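You operate a simulated robot arm through the tools that you are given. There is no shell and no other tool. Be economical: measure what you need, move in short steps, check, and stop when the job is done.

Carry out the task below with a simulated robot arm. There is one attempt and no reset: what you move stays moved.

JOB
Charge the blue toothbrush to 100%, then put it back in the stand.
Fine: Use the charger switch on the strip and turn it off again. Leave the other toothbrush as it is.
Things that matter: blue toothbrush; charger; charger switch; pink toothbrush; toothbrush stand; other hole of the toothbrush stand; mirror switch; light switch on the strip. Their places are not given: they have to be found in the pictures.

The check looks at the end state, three seconds after you hand in, the way a careful person would. Anything else that was tipped, shoved, dropped, spilled or broken makes it a failure.

ROBOT AND FRAMES
A 7-joint arm with a two-finger parallel gripper, fixed in place. Base frame: the origin is at the foot of the arm, x ahead of it, y to its left, z up; the work surface is at about z = 0.856. Lengths are in m, angles in degrees, forces in N, time in s.
With the tool pointing down near the work surface it reaches from about 0.24 to 0.68 m from the base axis. Its first joint turns from -66.0 to 66.0 degrees. Payload 2.4 kg.
The TCP is the grasp point between the finger pads, 0.03 m short of the fingertips. In the tool frame z runs along the fingers and y along their closing line. Largest opening 0.094 m; finger width 0.028, thickness 0.01; the body of the gripper, 0.05 by 0.096 m, starts 0.055 m behind the TCP.
Orientation is that of the tool frame in the base frame, as a unit quaternion [x, y, z, w]. With the fingers straight down and closing along the base's y, the tool's x points along the base's -x, its y along +y and its z along -z.

CONTROLS
- The arm moves only by the tool jog_arm. Its arguments are lists of equal length, an entry for each row: "delta_pos": the shift along the tool's x, y, z in m, a list of three; "dr": the turn, a rotation vector about the tool's x, y, z in degrees, a list of three; "grip": the closure in counts, from 0 (fully open) to 255 (shut). In form: {"delta_pos": [[dx, dy, dz], ...], "dr": [[ax, ay, az], ...], "grip": [grip, ...]}. A call has 1 to 10 rows; each row shifts and turns the commanded pose from where the row before left it, along the tool's axes as they then stand. Rows are played at 5 a second. More than 0.05 m and 8.6 degrees between two rows, or a gripper value outside its range, and nothing of the call is played. Where a pose cannot be reached the arm comes as near as it can. A force on the tool above 70 N (or 10 N above the force at the start of the call, whichever is more), or a blocked arm, ends the call early, and 0.2 s more pass. The fingers move at their own pace (about 0.153 m/s each) and stop on an object; they squeeze with about 32 N. The grip force told is the motor's: it shows also when the fingers shut on nothing. Time passes only in rows, and 0.2 s behind the last, so rows that do not move let the fingers close. It gives the time, the measured TCP pose, the force on the tool (base axes), the opening and the grip force at its end, in the units of the frame above (readings bear some noise), and new pictures: "pictures" is both (left out), scene, wrist or none.
- Cameras (640 x 400 px; columns grow to the right, rows downward): "scene" is fixed at [0.0331, 0.467, 1.4486]; the picture's right is [-0.80, -0.60, 0.00], its down [-0.31, 0.42, -0.85] and it looks along [0.51, -0.68, -0.52] (base axes); focal length 370 px, centre (320, 200). "wrist" rides on the gripper at [-0.037, 0, -0.058] in the tool frame; the picture's right is [0.00, -1.00, 0.00], its down [0.97, 0.00, -0.24] and it looks along [0.24, 0.00, 0.97] (tool axes); focal length 218 px, centre (320, 200).
- probe_pixels(camera, pixels): for up to 12 pixels [column, row] of the newest picture of that camera ("zoom" is the newest enlarged one), the place [x, y, z] in the base frame of the surface seen there, good to about 0.003 m. It takes no simulated time.
- close_up(camera, box): a new picture of the part [left, top, right, bottom] of that camera's present view, enlarged. It takes no simulated time.
- sign_off(): hands the job in; it is judged then, once.

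Go step by step. Measure first, check grasps and placings, and put right what went wrong. The budget is 80 turns and 120 pictures, counting those below and the enlarged ones. Unless the task says otherwise, let go and move clear before handing in, and close with one line.

The tools are called as a command line: name --argument value ..., lists and objects as JSON in quotes. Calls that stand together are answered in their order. jog_arm: Moves the arm, as the interface text tells. Its arguments: {"type":"object","properties":{"delta_pos":{"type":"array","items":{"type":"array","items":{"type":"number"}}},"dr":{"type":"array","items":{"type":"array","items":{"type":"number"}}},"grip":{"type":"array","items":{"type":"number"}},"pictures":{"type":"string","enum":["both","scene","wrist","none"]}},"required":["delta_pos","dr","grip"]} The other tools are called the same way: probe_pixels (camera, pixels) gives the place of the surface under pixels of a picture; close_up (camera, box) takes an enlarged picture of a part of a camera's view; sign_off () hands the job in.

At the start:

```text
time: 0.0
position: [0.4166, -0.0283, 1.1654]
orientation: [0.0, 1.0, 0.0, -0.001]
force: [0.4, 0.7, 0.0]
opening: 0.0941
finger_force: 0.1
```

scene: 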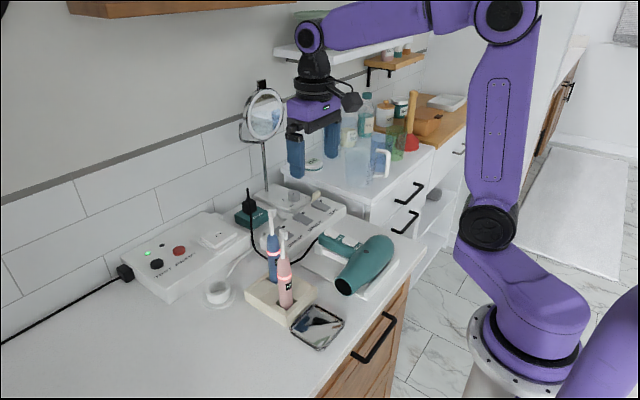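
wrist: 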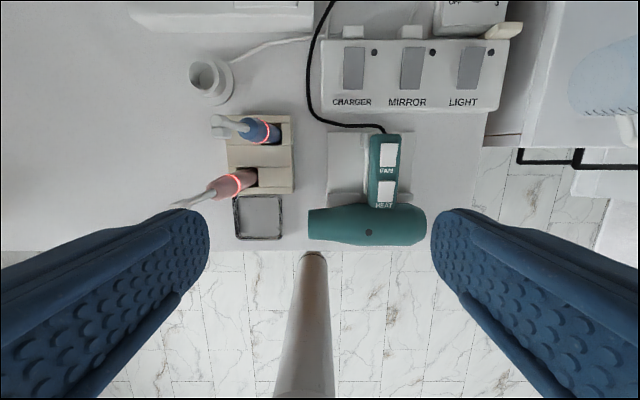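

The wrist view shows the strip with CHARGER/MIRROR/LIGHT rockers (355-470, 70), a charger cup (210,80), and the stand with the blue (255,130) and pink (235,183) brushes. I'll enlarge these areas before measuring.

close_up --camera "wrist" --box '[170, 0, 330, 250]'

close_up --camera "wrist" --box '[310, 0, 530, 140]'

close_up --camera "scene" --box '[190, 170, 350, 350]'

probe_pixels --camera "wrist" --pixels '[[353, 70], [353, 50], [353, 88], [411, 70], [374, 52], [210, 80], [200, 72], [225, 92], [255, 150], [270, 185], [220, 230], [150, 100]]'

probe_pixels --camera "scene" --pixels '[[271, 275], [273, 245], [270, 215], [284, 300], [284, 275], [281, 240], [217, 290], [217, 300], [248, 290], [285, 318], [315, 290], [275, 275]]'

```text
1.60 times, centred on (250, 125) of wrist
```

zoom: 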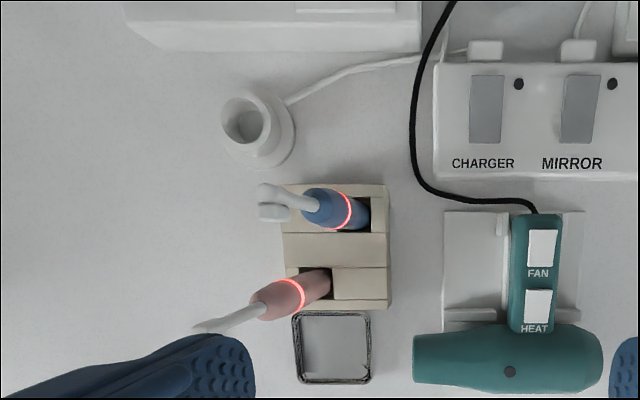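

```text
2.86 times, centred on (420, 70) of wrist
```

zoom: 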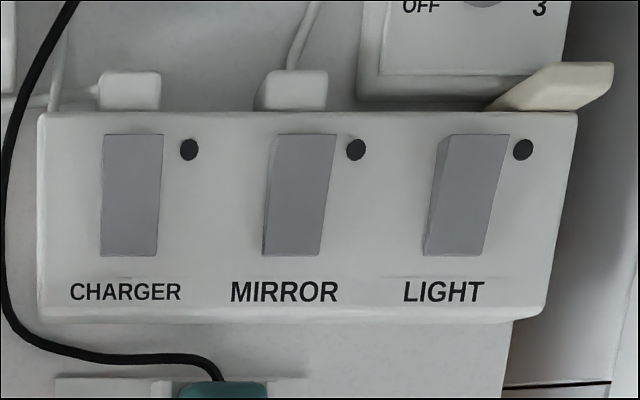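

```text
2.22 times, centred on (270, 260) of scene
```

zoom: 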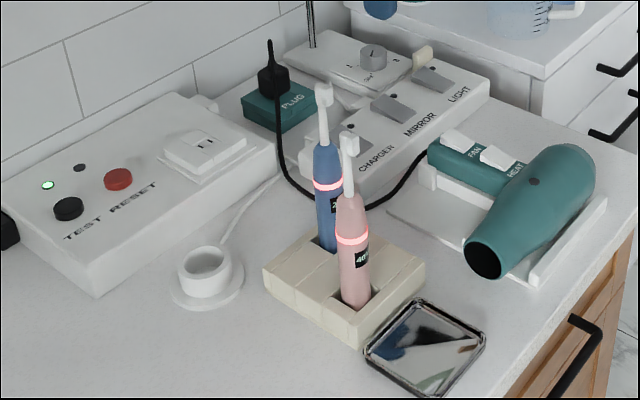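

```text
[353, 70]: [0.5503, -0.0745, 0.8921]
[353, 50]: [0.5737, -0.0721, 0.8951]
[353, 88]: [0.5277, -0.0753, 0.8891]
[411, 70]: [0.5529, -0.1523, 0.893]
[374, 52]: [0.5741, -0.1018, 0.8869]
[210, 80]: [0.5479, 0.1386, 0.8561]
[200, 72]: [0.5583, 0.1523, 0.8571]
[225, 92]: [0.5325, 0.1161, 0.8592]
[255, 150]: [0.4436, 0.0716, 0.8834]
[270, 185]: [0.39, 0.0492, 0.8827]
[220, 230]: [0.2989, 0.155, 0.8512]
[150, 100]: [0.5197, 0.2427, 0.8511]
```

```text
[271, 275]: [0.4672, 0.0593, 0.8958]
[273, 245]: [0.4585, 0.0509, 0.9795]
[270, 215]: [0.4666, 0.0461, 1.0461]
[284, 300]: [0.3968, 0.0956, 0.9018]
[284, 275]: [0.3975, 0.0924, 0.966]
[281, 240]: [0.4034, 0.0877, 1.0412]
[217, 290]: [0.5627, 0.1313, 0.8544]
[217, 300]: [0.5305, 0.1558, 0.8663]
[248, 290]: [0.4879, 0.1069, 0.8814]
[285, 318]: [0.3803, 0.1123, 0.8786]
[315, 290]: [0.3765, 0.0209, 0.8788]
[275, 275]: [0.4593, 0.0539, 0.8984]
```

The brushes stand in two holes; the charger cup is at about (0.545,0.137), and the CHARGER rocker at about (0.55,-0.074), with its lamp dark. I'll take a tighter look at the brush shapes to plan the grasp.

close_up --camera "scene" --box '[235, 200, 325, 325]'

```text
3.20 times, centred on (280, 262) of scene
```

zoom: 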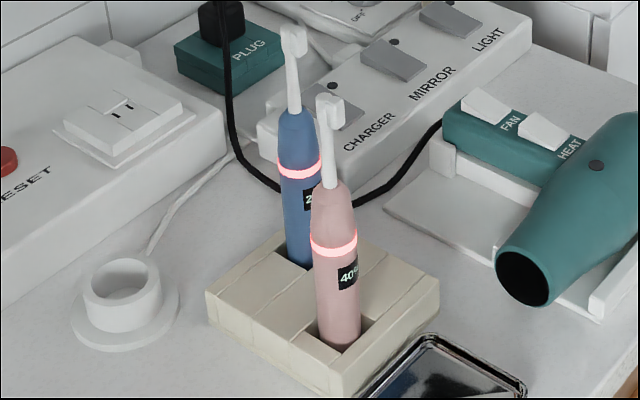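

probe_pixels --camera "zoom" --pixels '[[292, 36], [294, 85], [297, 125], [298, 150], [292, 200], [298, 250], [330, 110], [331, 160], [332, 195], [335, 270], [335, 335], [120, 265]]'

probe_pixels --camera "zoom" --pixels '[[282, 150], [318, 140], [285, 235], [206, 292], [283, 236], [436, 296], [345, 385], [85, 280], [160, 275], [120, 330], [123, 300], [283, 185]]'

```text
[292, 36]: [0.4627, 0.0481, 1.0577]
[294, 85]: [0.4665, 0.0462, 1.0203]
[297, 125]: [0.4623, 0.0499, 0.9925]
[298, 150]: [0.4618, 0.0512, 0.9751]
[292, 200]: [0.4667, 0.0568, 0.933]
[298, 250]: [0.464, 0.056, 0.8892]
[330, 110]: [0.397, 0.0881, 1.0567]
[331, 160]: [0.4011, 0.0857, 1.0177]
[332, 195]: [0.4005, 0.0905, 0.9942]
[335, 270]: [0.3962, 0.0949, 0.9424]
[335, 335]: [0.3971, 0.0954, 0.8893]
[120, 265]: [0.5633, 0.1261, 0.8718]
```

```text
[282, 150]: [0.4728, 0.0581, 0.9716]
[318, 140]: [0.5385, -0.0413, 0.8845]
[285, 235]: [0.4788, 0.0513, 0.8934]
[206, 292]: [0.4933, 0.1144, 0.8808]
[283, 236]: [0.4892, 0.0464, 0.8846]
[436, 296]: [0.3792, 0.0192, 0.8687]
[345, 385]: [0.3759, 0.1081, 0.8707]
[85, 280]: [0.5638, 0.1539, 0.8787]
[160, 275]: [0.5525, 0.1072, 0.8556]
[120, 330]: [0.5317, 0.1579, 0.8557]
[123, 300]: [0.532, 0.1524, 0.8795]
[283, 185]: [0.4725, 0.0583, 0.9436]
```

The blue brush stands almost vertical at about (0.469,0.045), body up to about z 1.0, neck above that, and head top at about 1.07. I'll move over it with the tool down, staying above the head.

jog_arm --delta_pos '[[-0.026, 0.036, 0], [-0.026, 0.036, 0], [0, 0, 0.02], [0, 0, 0]]' --dr '[[0, 0, 0], [0, 0, 0], [0, 0, 0], [0, 0, 0]]' --grip '[60, 100, 130, 130]'

```text
time: 1.0
position: [0.4673, 0.0445, 1.1456]
orientation: [0.0, 1.0, 0.0, 0.0]
force: [0.4, -0.8, -0.2]
opening: 0.0461
finger_force: 0.1
```

scene: 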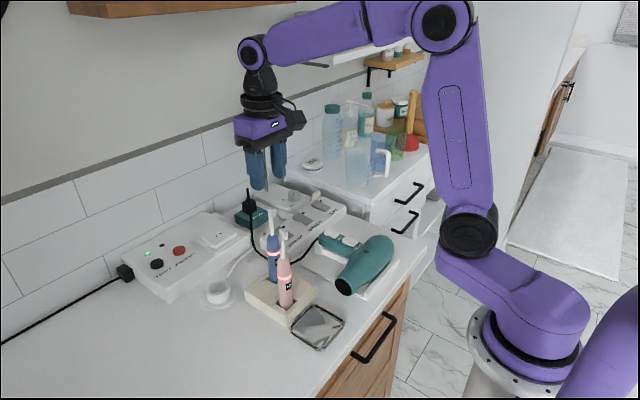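
wrist: 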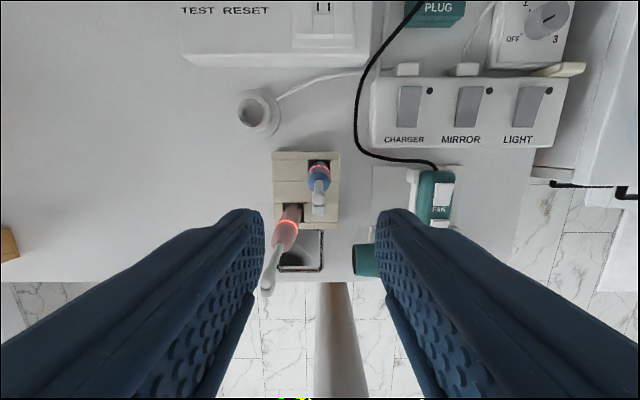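

The blue brush is centred between the fingers at column 319. I'll measure its neck, the cup and the rocker from here.

close_up --camera "wrist" --box '[230, 80, 390, 300]'

probe_pixels --camera "wrist" --pixels '[[319, 185], [319, 195], [319, 202], [319, 210], [319, 175], [307, 165], [331, 165], [275, 157], [338, 153], [255, 105], [243, 108], [266, 108]]'

```text
1.82 times, centred on (310, 190) of wrist
```

zoom: 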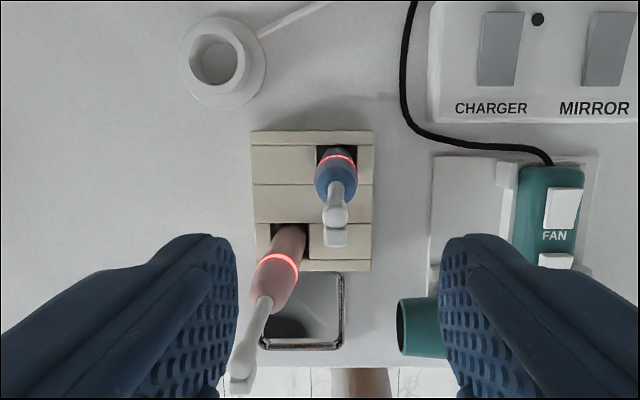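

```text
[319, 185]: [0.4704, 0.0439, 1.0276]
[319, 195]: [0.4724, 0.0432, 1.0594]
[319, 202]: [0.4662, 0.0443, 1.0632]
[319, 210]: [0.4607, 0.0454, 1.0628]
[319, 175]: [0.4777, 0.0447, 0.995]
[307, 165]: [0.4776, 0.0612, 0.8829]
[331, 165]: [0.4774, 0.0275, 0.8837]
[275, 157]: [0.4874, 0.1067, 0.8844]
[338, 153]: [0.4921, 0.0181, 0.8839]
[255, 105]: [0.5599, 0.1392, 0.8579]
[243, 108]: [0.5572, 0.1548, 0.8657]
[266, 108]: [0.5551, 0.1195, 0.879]
```

Neck at (0.470,0.044), head top at about 1.063. I'll descend to TCP z≈1.022, so the palm clears the head by about 1 cm and the tips are at the top of the body.

jog_arm --delta_pos '[[-0.002, 0, 0.04], [0, 0, 0.04], [0, 0, 0.03], [0, 0, 0.0135], [0, 0, 0]]' --dr '[[0, 0, 0], [0, 0, 0], [0, 0, 0], [0, 0, 0], [0, 0, 0]]' --grip '[130, 130, 130, 130, 130]'

```text
time: 2.2
position: [0.4695, 0.0431, 1.0231]
orientation: [0.001, 1.0, 0.0, 0.0]
force: [-0.2, -0.2, -0.2]
opening: 0.046
finger_force: 0.0
```

scene: 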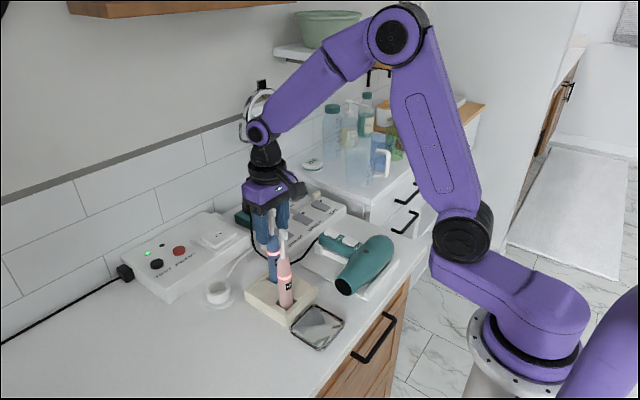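
wrist: 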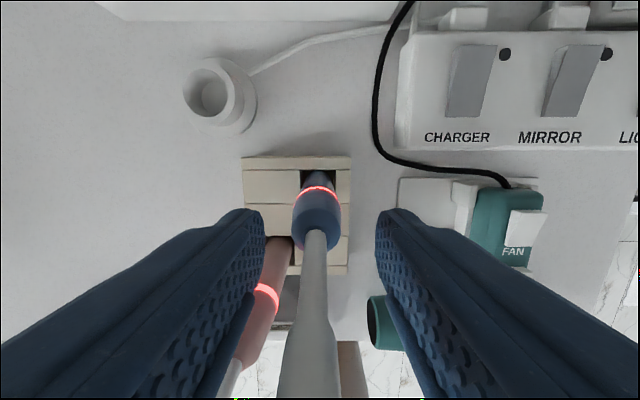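

The neck is between the pads and the pink brush is clear behind the left finger. Closing now.

jog_arm --delta_pos '[[0, 0.001, 0], [0, 0, 0], [0, 0, 0], [0, 0, 0]]' --dr '[[0, 0, 0], [0, 0, 0], [0, 0, 0], [0, 0, 0]]' --grip '[180, 255, 255, 255]'

```text
time: 3.2
position: [0.4713, 0.0445, 1.0231]
orientation: [0.0, 1.0, 0.001, 0.0]
force: [0.5, -0.5, -0.7]
opening: 0.0261
finger_force: 31.6
```

scene: 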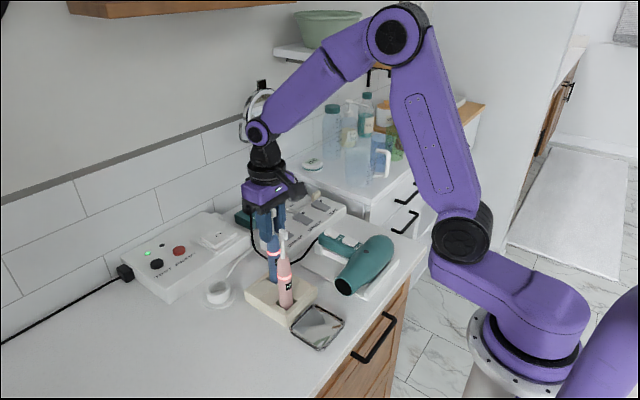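
wrist: 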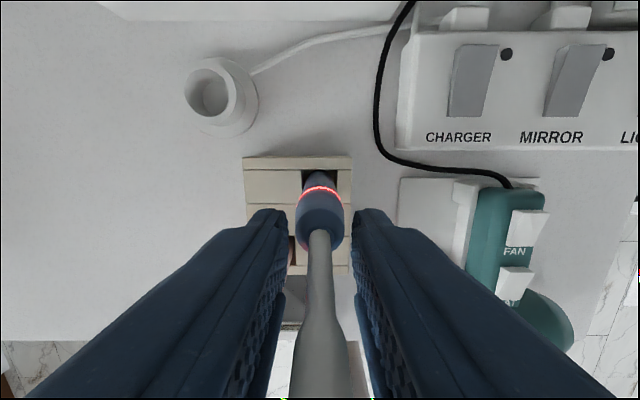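

The opening stopped at 0.026: the tips hold only the top edge of the body. I'll reopen, go 7 mm lower for more overlap (the palm still clears the head), and close again.

jog_arm --delta_pos '[[0, 0, 0], [0, 0, 0], [0, 0, 0.007], [0, 0, 0], [0, 0, 0], [0, 0, 0], [0, 0, 0]]' --dr '[[0, 0, 0], [0, 0, 0], [0, 0, 0], [0, 0, 0], [0, 0, 0], [0, 0, 0], [0, 0, 0]]' --grip '[140, 140, 140, 140, 255, 255, 255]' --pictures "wrist"

```text
time: 4.8
position: [0.4691, 0.0449, 1.0152]
orientation: [0.0, 1.0, 0.0, 0.0]
force: [-0.1, 1.2, 0.5]
opening: 0.0259
finger_force: 31.9
```

wrist: 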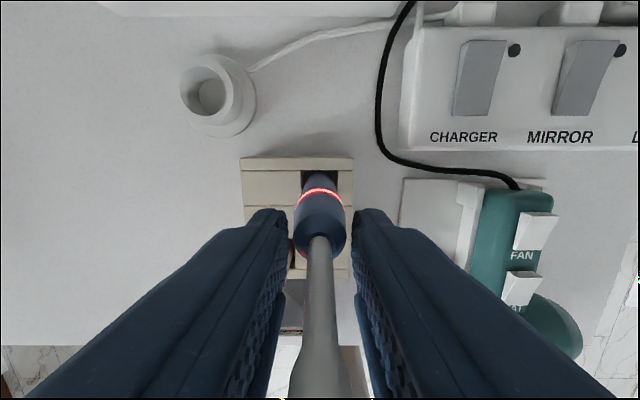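

The grip is firm at 0.026. I'll lift straight up 5 cm and check.

jog_arm --delta_pos '[[0, 0, -0.01], [0, 0, -0.02], [0, 0, -0.025], [0, 0, 0]]' --dr '[[0, 0, 0], [0, 0, 0], [0, 0, 0], [0, 0, 0]]' --grip '[255, 255, 255, 255]'

close_up --camera "scene" --box '[190, 180, 350, 340]'

```text
time: 5.8
position: [0.4692, 0.0443, 1.0711]
orientation: [0.0, 1.0, -0.001, 0.0]
force: [0.0, 0.7, -2.8]
opening: 0.0259
finger_force: 31.6
```

scene: 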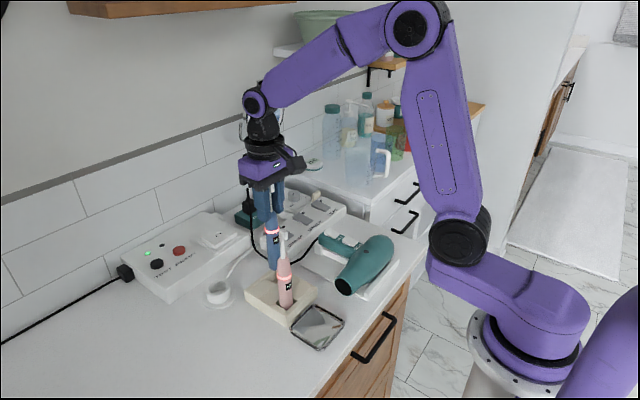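
wrist: 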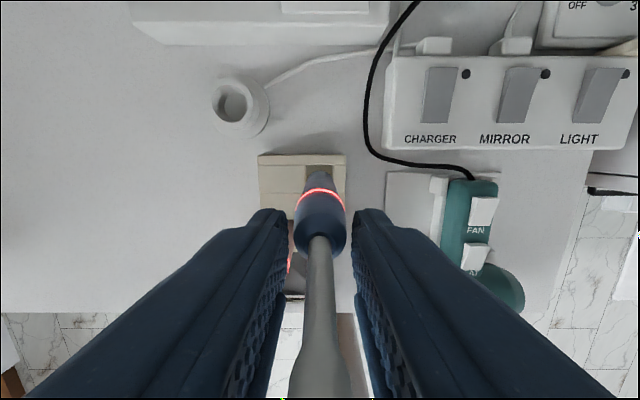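

```text
2.50 times, centred on (270, 260) of scene
```

zoom: 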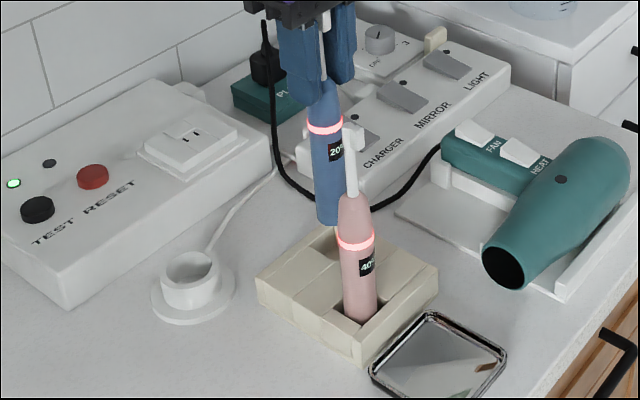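

The brush is out and vertical, showing 20%. I'll measure its bottom, and the cup rim from both views.

probe_pixels --camera "zoom" --pixels '[[322, 215], [326, 170], [326, 105], [164, 268], [217, 258], [190, 252], [190, 287], [190, 262], [190, 268], [154, 300], [233, 290]]'

close_up --camera "wrist" --box '[200, 70, 280, 145]'

```text
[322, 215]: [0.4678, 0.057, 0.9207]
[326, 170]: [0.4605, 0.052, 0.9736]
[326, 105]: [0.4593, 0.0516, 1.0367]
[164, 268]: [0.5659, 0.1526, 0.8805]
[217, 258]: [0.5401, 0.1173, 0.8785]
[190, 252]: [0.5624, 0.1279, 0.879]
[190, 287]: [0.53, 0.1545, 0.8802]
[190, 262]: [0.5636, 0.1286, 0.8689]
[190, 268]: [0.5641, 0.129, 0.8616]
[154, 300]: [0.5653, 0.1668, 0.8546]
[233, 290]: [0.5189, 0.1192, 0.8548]
```

```text
5.33 times, centred on (240, 108) of wrist
```

zoom: 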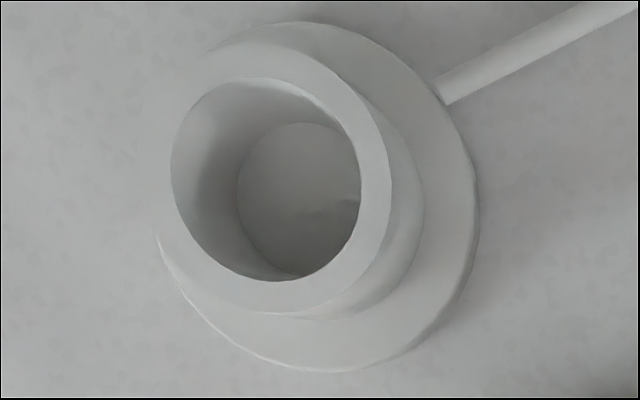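

probe_pixels --camera "zoom" --pixels '[[376, 190], [330, 98], [250, 295], [320, 288], [180, 240], [300, 160], [300, 260], [215, 265], [370, 150], [345, 265], [185, 110], [290, 84]]'

```text
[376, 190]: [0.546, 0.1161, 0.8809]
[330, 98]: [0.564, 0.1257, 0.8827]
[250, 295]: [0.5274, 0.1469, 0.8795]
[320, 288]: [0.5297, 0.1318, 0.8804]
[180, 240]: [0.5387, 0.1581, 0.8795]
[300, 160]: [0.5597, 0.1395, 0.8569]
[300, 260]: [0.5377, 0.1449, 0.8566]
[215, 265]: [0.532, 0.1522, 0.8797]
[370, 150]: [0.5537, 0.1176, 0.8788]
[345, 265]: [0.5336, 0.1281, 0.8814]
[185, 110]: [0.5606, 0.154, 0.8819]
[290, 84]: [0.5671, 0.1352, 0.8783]
```

Fitting the rim gives a cup centre of about (0.548,0.139), inner radius about 0.02 and rim z 0.88; the brush bottom is at about 0.913. I'll move the brush over the cup and check alignment.

jog_arm --delta_pos '[[-0.0263, 0.0317, 0], [-0.0263, 0.0317, 0], [-0.0263, 0.0315, 0], [0, 0, 0], [0, 0, 0]]' --dr '[[0, 0, 0], [0, 0, 0], [0, 0, 0], [0, 0, 0], [0, 0, 0]]' --grip '[255, 255, 255, 255, 255]'

close_up --camera "scene" --box '[170, 210, 270, 320]'

```text
time: 7.0
position: [0.5486, 0.1384, 1.0706]
orientation: [0.0, 1.0, 0.0, 0.0]
force: [-0.5, -0.1, -2.3]
opening: 0.0259
finger_force: 31.7
```

scene: 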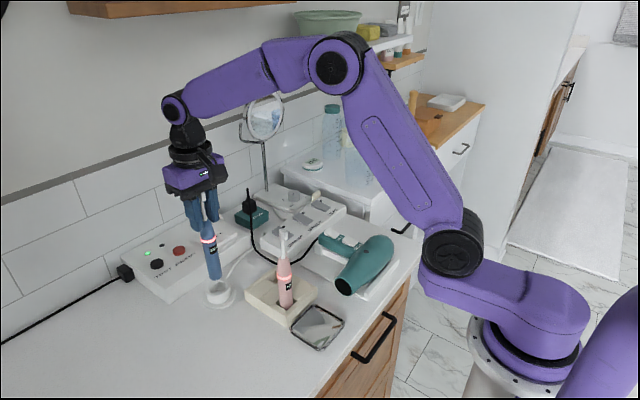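
wrist: 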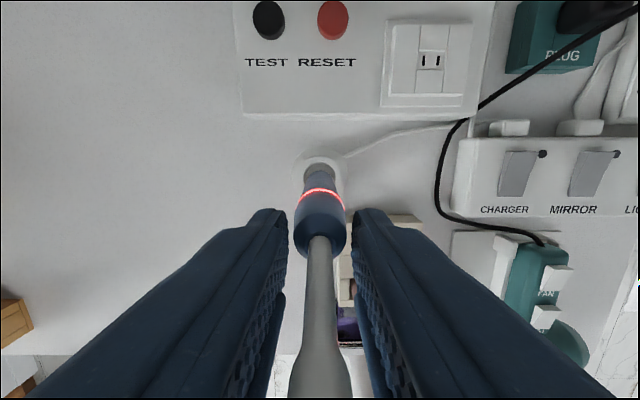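

```text
3.64 times, centred on (220, 265) of scene
```

zoom: 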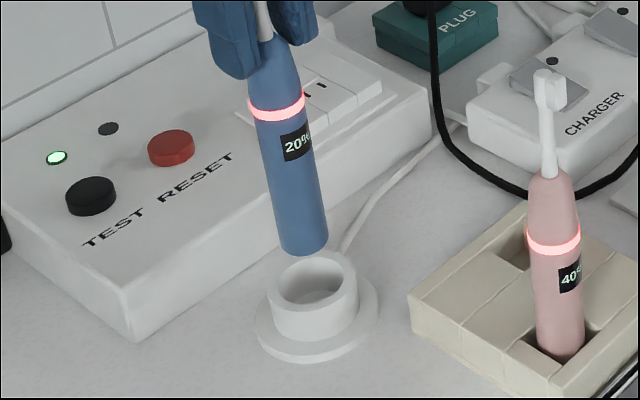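

Continuing the brush axis in the close-up lands at about (310,283), on the rim centre (314,285), so it is aligned. I'll lower it in steps, watching the force.

jog_arm --delta_pos '[[0, 0, 0.015], [0, 0, 0.015], [0, 0, 0.012], [0, 0, 0.006], [0, 0, 0]]' --dr '[[0, 0, 0], [0, 0, 0], [0, 0, 0], [0, 0, 0], [0, 0, 0]]' --grip '[255, 255, 255, 255, 255]' --pictures "none"

close_up --camera "scene" --box '[170, 210, 270, 320]'

```text
time: 8.2
position: [0.5488, 0.1398, 1.0232]
orientation: [0.0, 1.0, 0.0, -0.001]
force: [-0.6, -0.6, -1.8]
opening: 0.0256
finger_force: 31.9
```

```text
3.64 times, centred on (220, 265) of scene
```

zoom: 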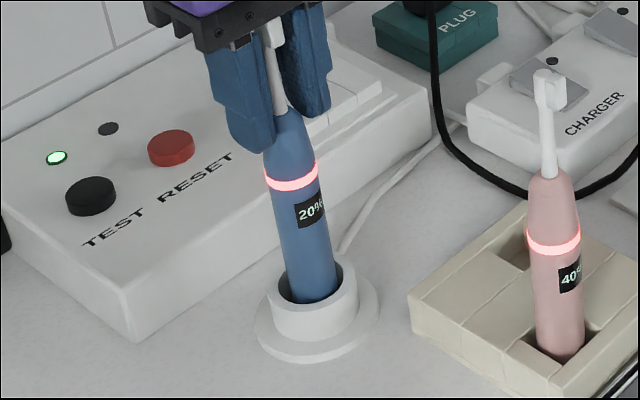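

The brush has entered the cup centrally with no contact force. Going down in 2–3 mm steps until it touches the floor.

jog_arm --delta_pos '[[0, 0, 0.003], [0, 0, 0.002], [0, 0, 0.002], [0, 0, 0]]' --dr '[[0, 0, 0], [0, 0, 0], [0, 0, 0], [0, 0, 0]]' --grip '[255, 255, 255, 255]' --pictures "none"

```text
time: 9.2
position: [0.5496, 0.1385, 1.0166]
orientation: [0.0, 1.0, 0.0, 0.0]
force: [0.7, -0.4, -1.5]
opening: 0.0257
finger_force: 32.0
```

jog_arm --delta_pos '[[0, 0, 0.0015], [0, 0, 0.0015], [0, 0, 0]]' --dr '[[0, 0, 0], [0, 0, 0], [0, 0, 0]]' --grip '[255, 255, 255]' --pictures "none"

close_up --camera "scene" --box '[170, 210, 270, 320]'

```text
time: 10.0
position: [0.5488, 0.1402, 1.0148]
orientation: [0.0, 1.0, -0.001, 0.003]
force: [-2.4, -1.5, 31.3]
opening: 0.0259
finger_force: 32.5
```

```text
3.64 times, centred on (220, 265) of scene
```

zoom: 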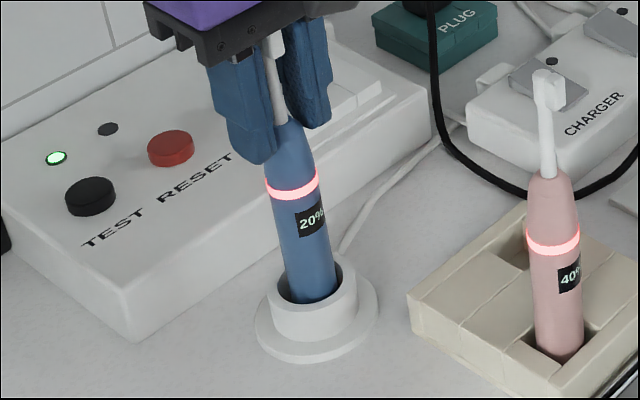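

It touched the floor (31 N up). I'll ease off 1.5 mm, open, then rise clear.

jog_arm --delta_pos '[[0, 0, -0.0018], [0, 0, 0], [0, 0, 0], [0, 0, 0], [0, 0, 0]]' --dr '[[0, 0, 0], [0, 0, 0], [0, 0, 0], [0, 0, 0], [0, 0, 0]]' --grip '[255, 220, 180, 130, 130]'

```text
time: 11.2
position: [0.5469, 0.1385, 1.0129]
orientation: [0.0, 1.0, 0.0, 0.0]
force: [0.1, 0.4, -0.7]
opening: 0.0462
finger_force: 0.1
```

scene: 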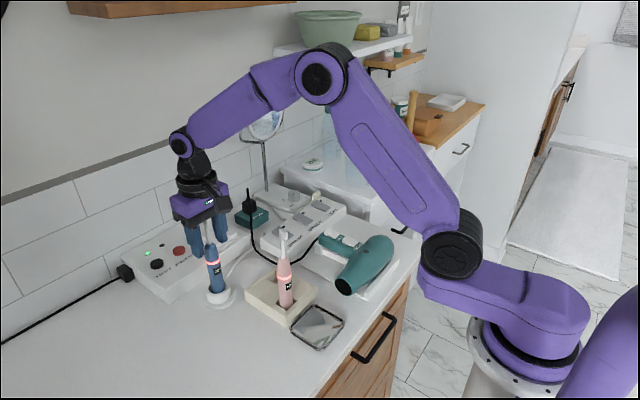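
wrist: 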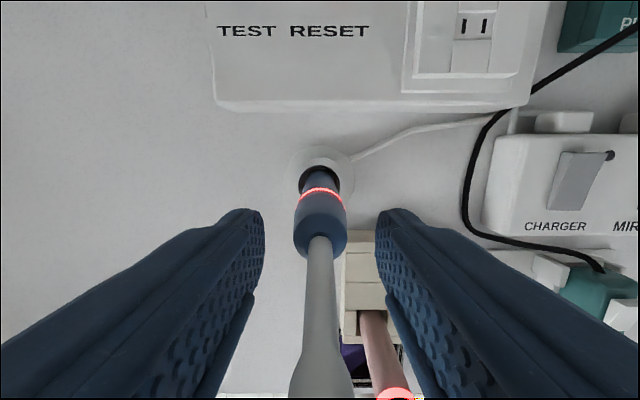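

The brush stands on its own in the cup. I'll rise clear and go over toward the charger rocker, fingers shutting.

jog_arm --delta_pos '[[0, 0, -0.03], [0, 0, -0.045], [0, 0, -0.045], [0, -0.043, 0], [0, -0.043, 0], [0, -0.043, 0], [0, -0.043, 0], [0, -0.041, 0], [0, 0, 0]]' --dr '[[0, 0, 0], [0, 0, 0], [0, 0, 0], [0, 0, 0], [0, 0, 0], [0, 0, 0], [0, 0, 0], [0, 0, 0], [0, 0, 0]]' --grip '[130, 130, 130, 130, 200, 255, 255, 255, 255]'

close_up --camera "scene" --box '[190, 170, 350, 310]'

```text
time: 13.2
position: [0.5483, -0.075, 1.1333]
orientation: [0.0, 1.0, 0.0, 0.0]
force: [0.3, -0.4, -0.3]
opening: 0.0
finger_force: 32.2
```

scene: 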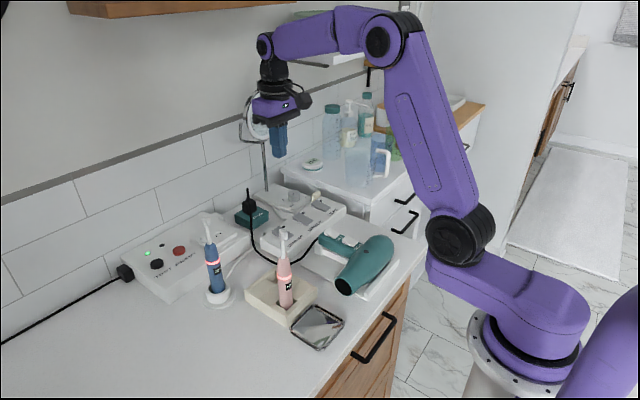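
wrist: 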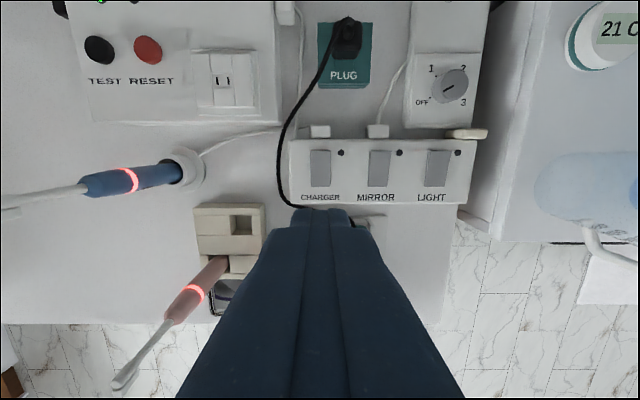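

```text
2.86 times, centred on (270, 240) of scene
```

zoom: 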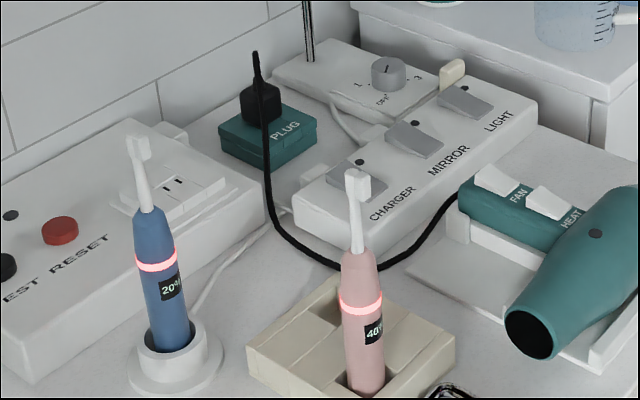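

The path is clear, the brush stands at (165,285) in the cup, still 20%. I'll measure the rockers' slopes and the mirror's location.

close_up --camera "wrist" --box '[280, 115, 400, 215]'

probe_pixels --camera "scene" --pixels '[[252, 130], [262, 170], [265, 188], [245, 120], [275, 150], [280, 155]]'

probe_pixels --camera "wrist" --pixels '[[320, 153], [320, 160], [320, 168], [320, 176], [320, 184], [320, 146], [341, 175], [341, 153], [320, 132], [313, 168], [327, 168], [300, 168]]'

```text
4.00 times, centred on (340, 165) of wrist
```

zoom: 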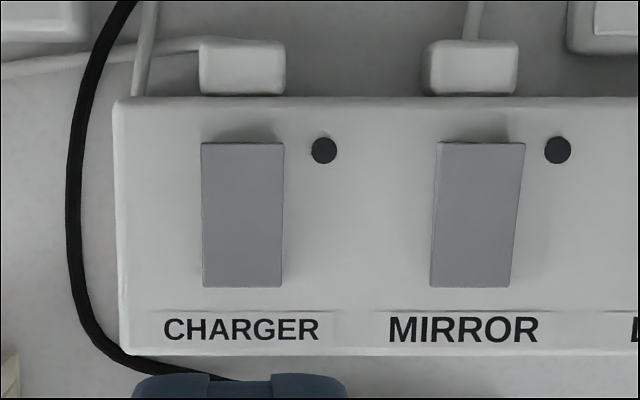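

```text
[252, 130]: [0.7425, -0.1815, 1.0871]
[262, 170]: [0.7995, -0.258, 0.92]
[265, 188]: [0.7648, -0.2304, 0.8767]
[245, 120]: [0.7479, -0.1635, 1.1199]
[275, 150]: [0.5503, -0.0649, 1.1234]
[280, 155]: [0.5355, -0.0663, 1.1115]
```

```text
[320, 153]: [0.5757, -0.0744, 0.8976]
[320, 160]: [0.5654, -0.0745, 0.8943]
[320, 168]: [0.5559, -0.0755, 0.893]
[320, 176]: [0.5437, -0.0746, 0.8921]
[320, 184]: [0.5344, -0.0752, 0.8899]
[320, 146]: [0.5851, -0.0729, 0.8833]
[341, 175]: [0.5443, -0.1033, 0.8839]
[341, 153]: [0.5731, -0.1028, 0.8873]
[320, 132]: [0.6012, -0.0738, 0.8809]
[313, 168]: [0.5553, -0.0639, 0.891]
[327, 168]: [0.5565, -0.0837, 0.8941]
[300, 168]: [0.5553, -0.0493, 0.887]
```

The rocker's far end (x≈0.575) stands up at 0.898 and the near end is down, so pressing the far end should switch it on. I'll descend to just above (0.569,-0.0745), tips at about z 0.905.

jog_arm --delta_pos '[[-0.021, 0.001, 0.04], [0, 0, 0.045], [0, 0, 0.045], [0, 0, 0.045], [0, 0, 0.022], [0, 0, 0]]' --dr '[[0, 0, 0], [0, 0, 0], [0, 0, 0], [0, 0, 0], [0, 0, 0], [0, 0, 0]]' --grip '[255, 255, 255, 255, 255, 255]'

close_up --camera "scene" --box '[230, 170, 350, 260]'

```text
time: 14.6
position: [0.5687, -0.0723, 0.9381]
orientation: [0.0, 1.0, -0.001, 0.001]
force: [-0.2, -0.1, -0.4]
opening: 0.0003
finger_force: 31.3
```

scene: 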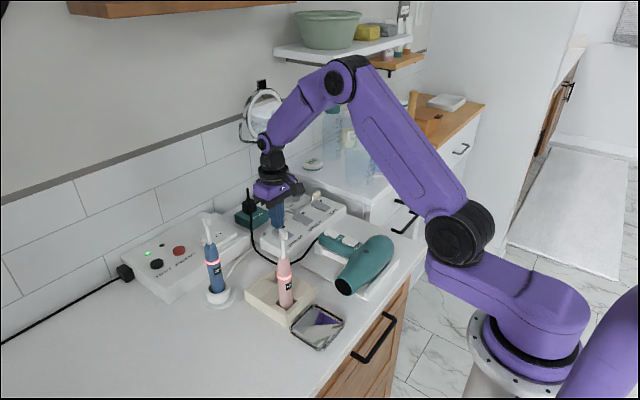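
wrist: 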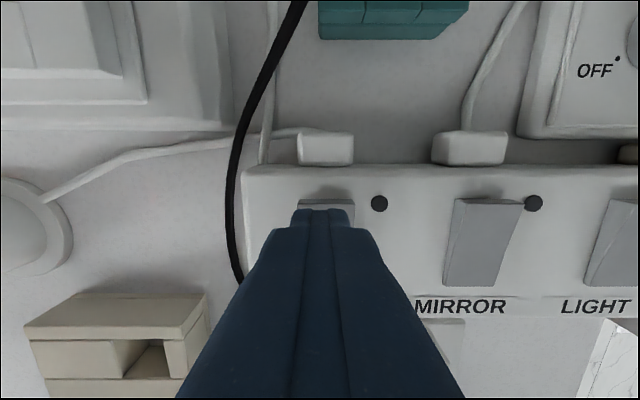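

```text
4.44 times, centred on (290, 215) of scene
```

zoom: 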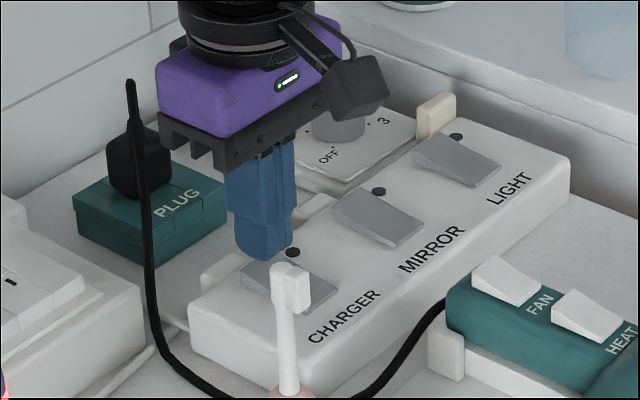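

The tips are just above the rocker's far end. Pressing in small steps.

jog_arm --delta_pos '[[0, 0, 0.008], [0, 0, 0.004], [0, 0, 0.003], [0, 0, 0.002], [0, 0, 0]]' --dr '[[0, 0, 0], [0, 0, 0], [0, 0, 0], [0, 0, 0], [0, 0, 0]]' --grip '[255, 255, 255, 255, 255]'

close_up --camera "scene" --box '[190, 170, 350, 310]'

```text
time: 15.8
position: [0.569, -0.0728, 0.9225]
orientation: [-0.001, 1.0, 0.0, 0.0]
force: [-9.4, 1.8, 26.5]
opening: 0.0
finger_force: 31.4
```

scene: 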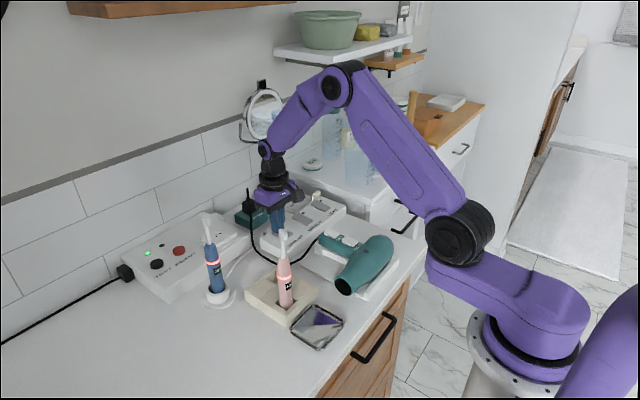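
wrist: 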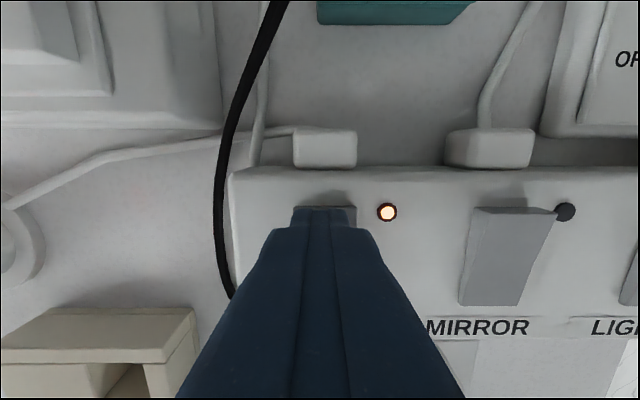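

```text
2.86 times, centred on (270, 240) of scene
```

zoom: 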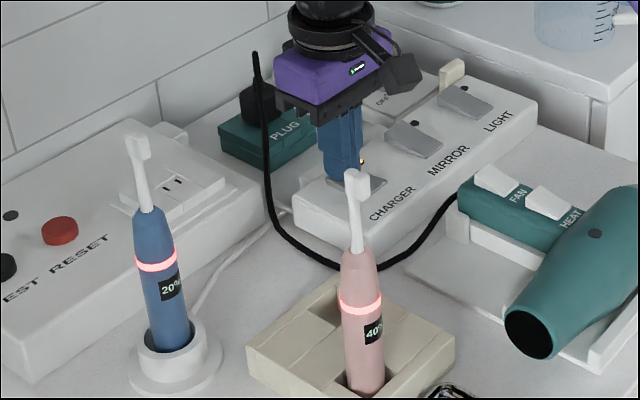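

The charger lamp is lit at (387,212), with about 27 N on the rocker. I'll lift off and wait a moment, then check that it stays on and the brush charges.

jog_arm --delta_pos '[[0, 0, -0.02], [0, 0, -0.02], [0.02, 0, 0], [0, 0, 0], [0, 0, 0], [0, 0, 0]]' --dr '[[0, 0, 0], [0, 0, 0], [0, 0, 0], [0, 0, 0], [0, 0, 0], [0, 0, 0]]' --grip '[255, 255, 255, 255, 255, 255]' --pictures "wrist"

close_up --camera "scene" --box '[190, 190, 310, 310]'

```text
time: 17.2
position: [0.5495, -0.0728, 0.9611]
orientation: [-0.001, 1.0, 0.0, 0.001]
force: [0.8, 0.3, 0.8]
opening: 0.0002
finger_force: 32.0
```

wrist: 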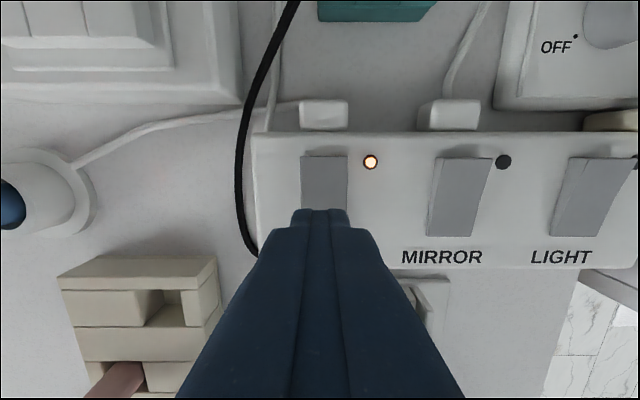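

```text
3.33 times, centred on (250, 250) of scene
```

zoom: 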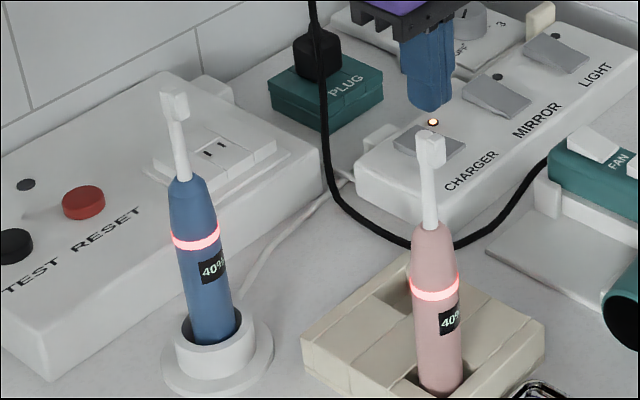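

The lamp stays lit and the blue brush already shows 40%. I'll move over the rocker's near end and wait.

jog_arm --delta_pos '[[0.015, 0, 0], [0, 0, 0], [0, 0, 0], [0, 0, 0], [0, 0, 0], [0, 0, 0], [0, 0, 0], [0, 0, 0], [0, 0, 0], [0, 0, 0]]' --dr '[[0, 0, 0], [0, 0, 0], [0, 0, 0], [0, 0, 0], [0, 0, 0], [0, 0, 0], [0, 0, 0], [0, 0, 0], [0, 0, 0], [0, 0, 0]]' --grip '[255, 255, 255, 255, 255, 255, 255, 255, 255, 255]' --pictures "none"

close_up --camera "scene" --box '[190, 190, 310, 310]'

```text
time: 19.4
position: [0.5349, -0.0734, 0.9607]
orientation: [0.0, 1.0, -0.001, 0.001]
force: [1.2, 0.4, 0.5]
opening: 0.0001
finger_force: 31.3
```

```text
3.33 times, centred on (250, 250) of scene
```

zoom: 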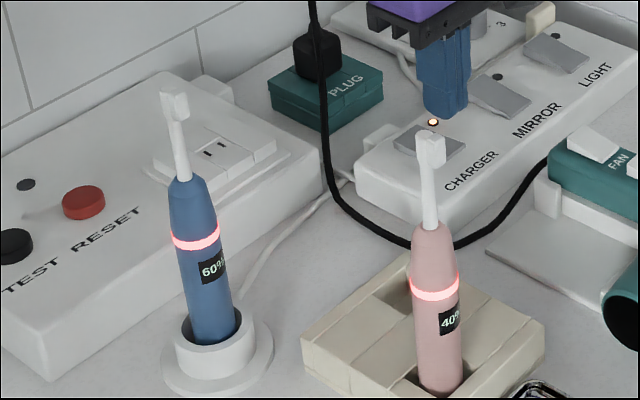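

60% now, about 10% per second. I'll wait about 4 s more.

jog_arm --delta_pos '[[0, 0, 0], [0, 0, 0], [0, 0, 0], [0, 0, 0], [0, 0, 0], [0, 0, 0], [0, 0, 0], [0, 0, 0], [0, 0, 0], [0, 0, 0]]' --dr '[[0, 0, 0], [0, 0, 0], [0, 0, 0], [0, 0, 0], [0, 0, 0], [0, 0, 0], [0, 0, 0], [0, 0, 0], [0, 0, 0], [0, 0, 0]]' --grip '[255, 255, 255, 255, 255, 255, 255, 255, 255, 255]' --pictures "none"

jog_arm --delta_pos '[[0, 0, 0], [0, 0, 0], [0, 0, 0], [0, 0, 0], [0, 0, 0], [0, 0, 0], [0, 0, 0], [0, 0, 0], [0, 0, 0], [0, 0, 0]]' --dr '[[0, 0, 0], [0, 0, 0], [0, 0, 0], [0, 0, 0], [0, 0, 0], [0, 0, 0], [0, 0, 0], [0, 0, 0], [0, 0, 0], [0, 0, 0]]' --grip '[255, 255, 255, 255, 255, 255, 255, 255, 255, 255]' --pictures "none"

close_up --camera "scene" --box '[190, 190, 310, 310]'

```text
time: 21.6
position: [0.5354, -0.0734, 0.9618]
orientation: [0.0, 1.0, 0.0, 0.001]
force: [-0.4, -0.4, -0.3]
opening: 0.0
finger_force: 31.8
```

```text
time: 23.8
position: [0.5349, -0.0732, 0.9608]
orientation: [0.0, 1.0, 0.0, 0.0]
force: [-0.2, 0.1, -0.6]
opening: 0.0003
finger_force: 32.0
```

```text
3.33 times, centred on (250, 250) of scene
```

zoom: 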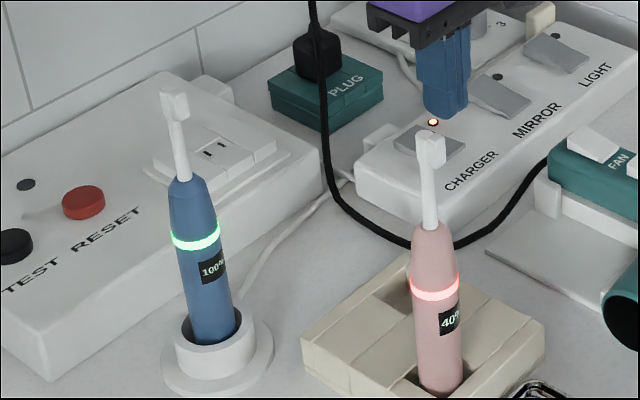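

It shows 100% with a green ring. Now I'll press the rocker's near end to switch off.

jog_arm --delta_pos '[[0, 0, 0.024], [0, 0, 0.008], [0, 0, 0.004], [0, 0, 0.003], [0, 0, 0]]' --dr '[[0, 0, 0], [0, 0, 0], [0, 0, 0], [0, 0, 0], [0, 0, 0]]' --grip '[255, 255, 255, 255, 255]' --pictures "wrist"

```text
time: 25.0
position: [0.5347, -0.0728, 0.9218]
orientation: [-0.001, 1.0, 0.0, -0.001]
force: [-2.6, -0.6, 4.9]
opening: 0.0
finger_force: 32.6
```

wrist: 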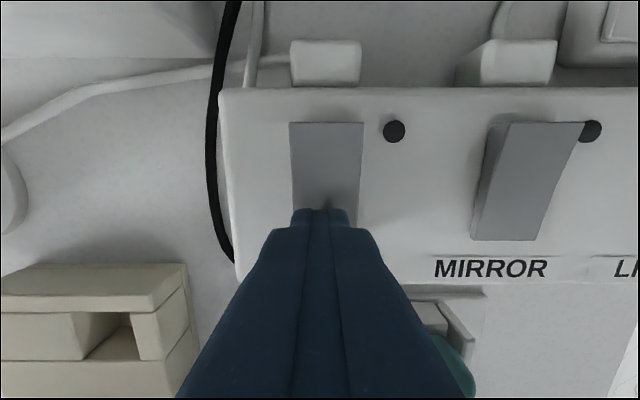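

The lamp is dark. I'll lift off and up to a safe height, then look at the strip.

jog_arm --delta_pos '[[0, 0, -0.03], [0, 0, -0.045], [0, 0, -0.045], [0, 0, -0.045], [0, 0, -0.045], [0, 0, 0]]' --dr '[[0, 0, 0], [0, 0, 0], [0, 0, 0], [0, 0, 0], [0, 0, 0], [0, 0, 0]]' --grip '[255, 255, 255, 255, 255, 255]' --pictures "wrist"

close_up --camera "wrist" --box '[270, 90, 480, 215]'

close_up --camera "scene" --box '[190, 190, 310, 310]'

```text
time: 26.4
position: [0.5341, -0.0721, 1.1317]
orientation: [0.0, 1.0, 0.001, 0.0]
force: [-0.6, 0.3, 0.3]
opening: 0.0
finger_force: 32.8
```

wrist: 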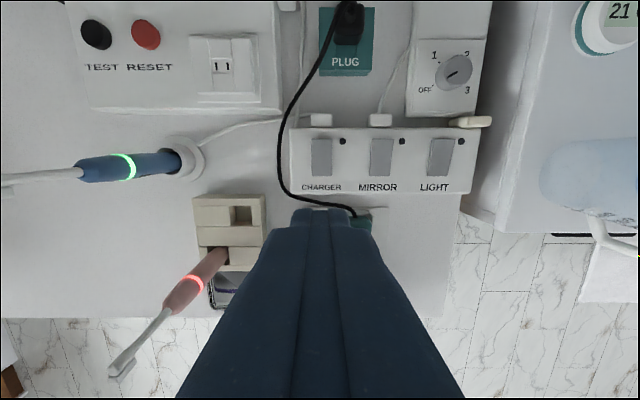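

```text
3.05 times, centred on (375, 152) of wrist
```

zoom: 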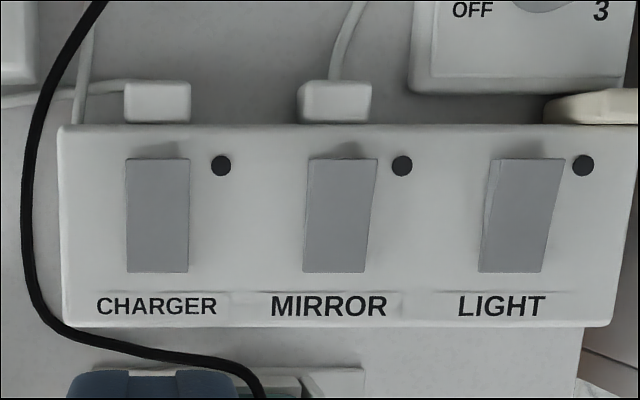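

```text
3.33 times, centred on (250, 250) of scene
```

zoom: 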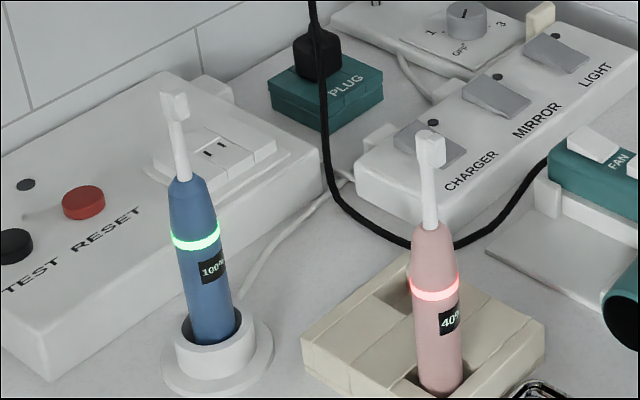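

All three lamps are dark and the brush stays at 100%. I'll measure the empty hole and the brush's present position.

probe_pixels --camera "zoom" --pixels '[[180, 150], [195, 215], [208, 310], [173, 100], [430, 200], [435, 250]]'

close_up --camera "wrist" --box '[185, 185, 285, 285]'

```text
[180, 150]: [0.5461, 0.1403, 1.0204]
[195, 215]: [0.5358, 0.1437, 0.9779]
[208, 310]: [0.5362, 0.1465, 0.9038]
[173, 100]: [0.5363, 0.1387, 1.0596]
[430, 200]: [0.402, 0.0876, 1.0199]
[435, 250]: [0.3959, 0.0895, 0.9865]
```

```text
4.00 times, centred on (235, 235) of wrist
```

zoom: 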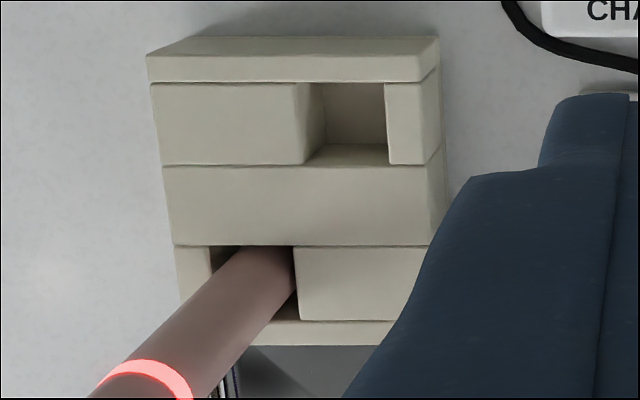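

probe_pixels --camera "zoom" --pixels '[[300, 110], [293, 150], [392, 110], [394, 150], [345, 78], [345, 170], [310, 78], [380, 170], [355, 155], [360, 110]]'

```text
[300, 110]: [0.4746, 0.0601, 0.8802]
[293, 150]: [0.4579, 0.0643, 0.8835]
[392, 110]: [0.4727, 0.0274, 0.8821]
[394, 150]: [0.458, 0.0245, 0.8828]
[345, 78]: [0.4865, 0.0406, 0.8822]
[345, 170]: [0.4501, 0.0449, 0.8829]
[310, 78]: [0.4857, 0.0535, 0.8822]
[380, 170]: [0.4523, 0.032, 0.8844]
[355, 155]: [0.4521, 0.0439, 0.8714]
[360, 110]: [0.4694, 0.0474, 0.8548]
```

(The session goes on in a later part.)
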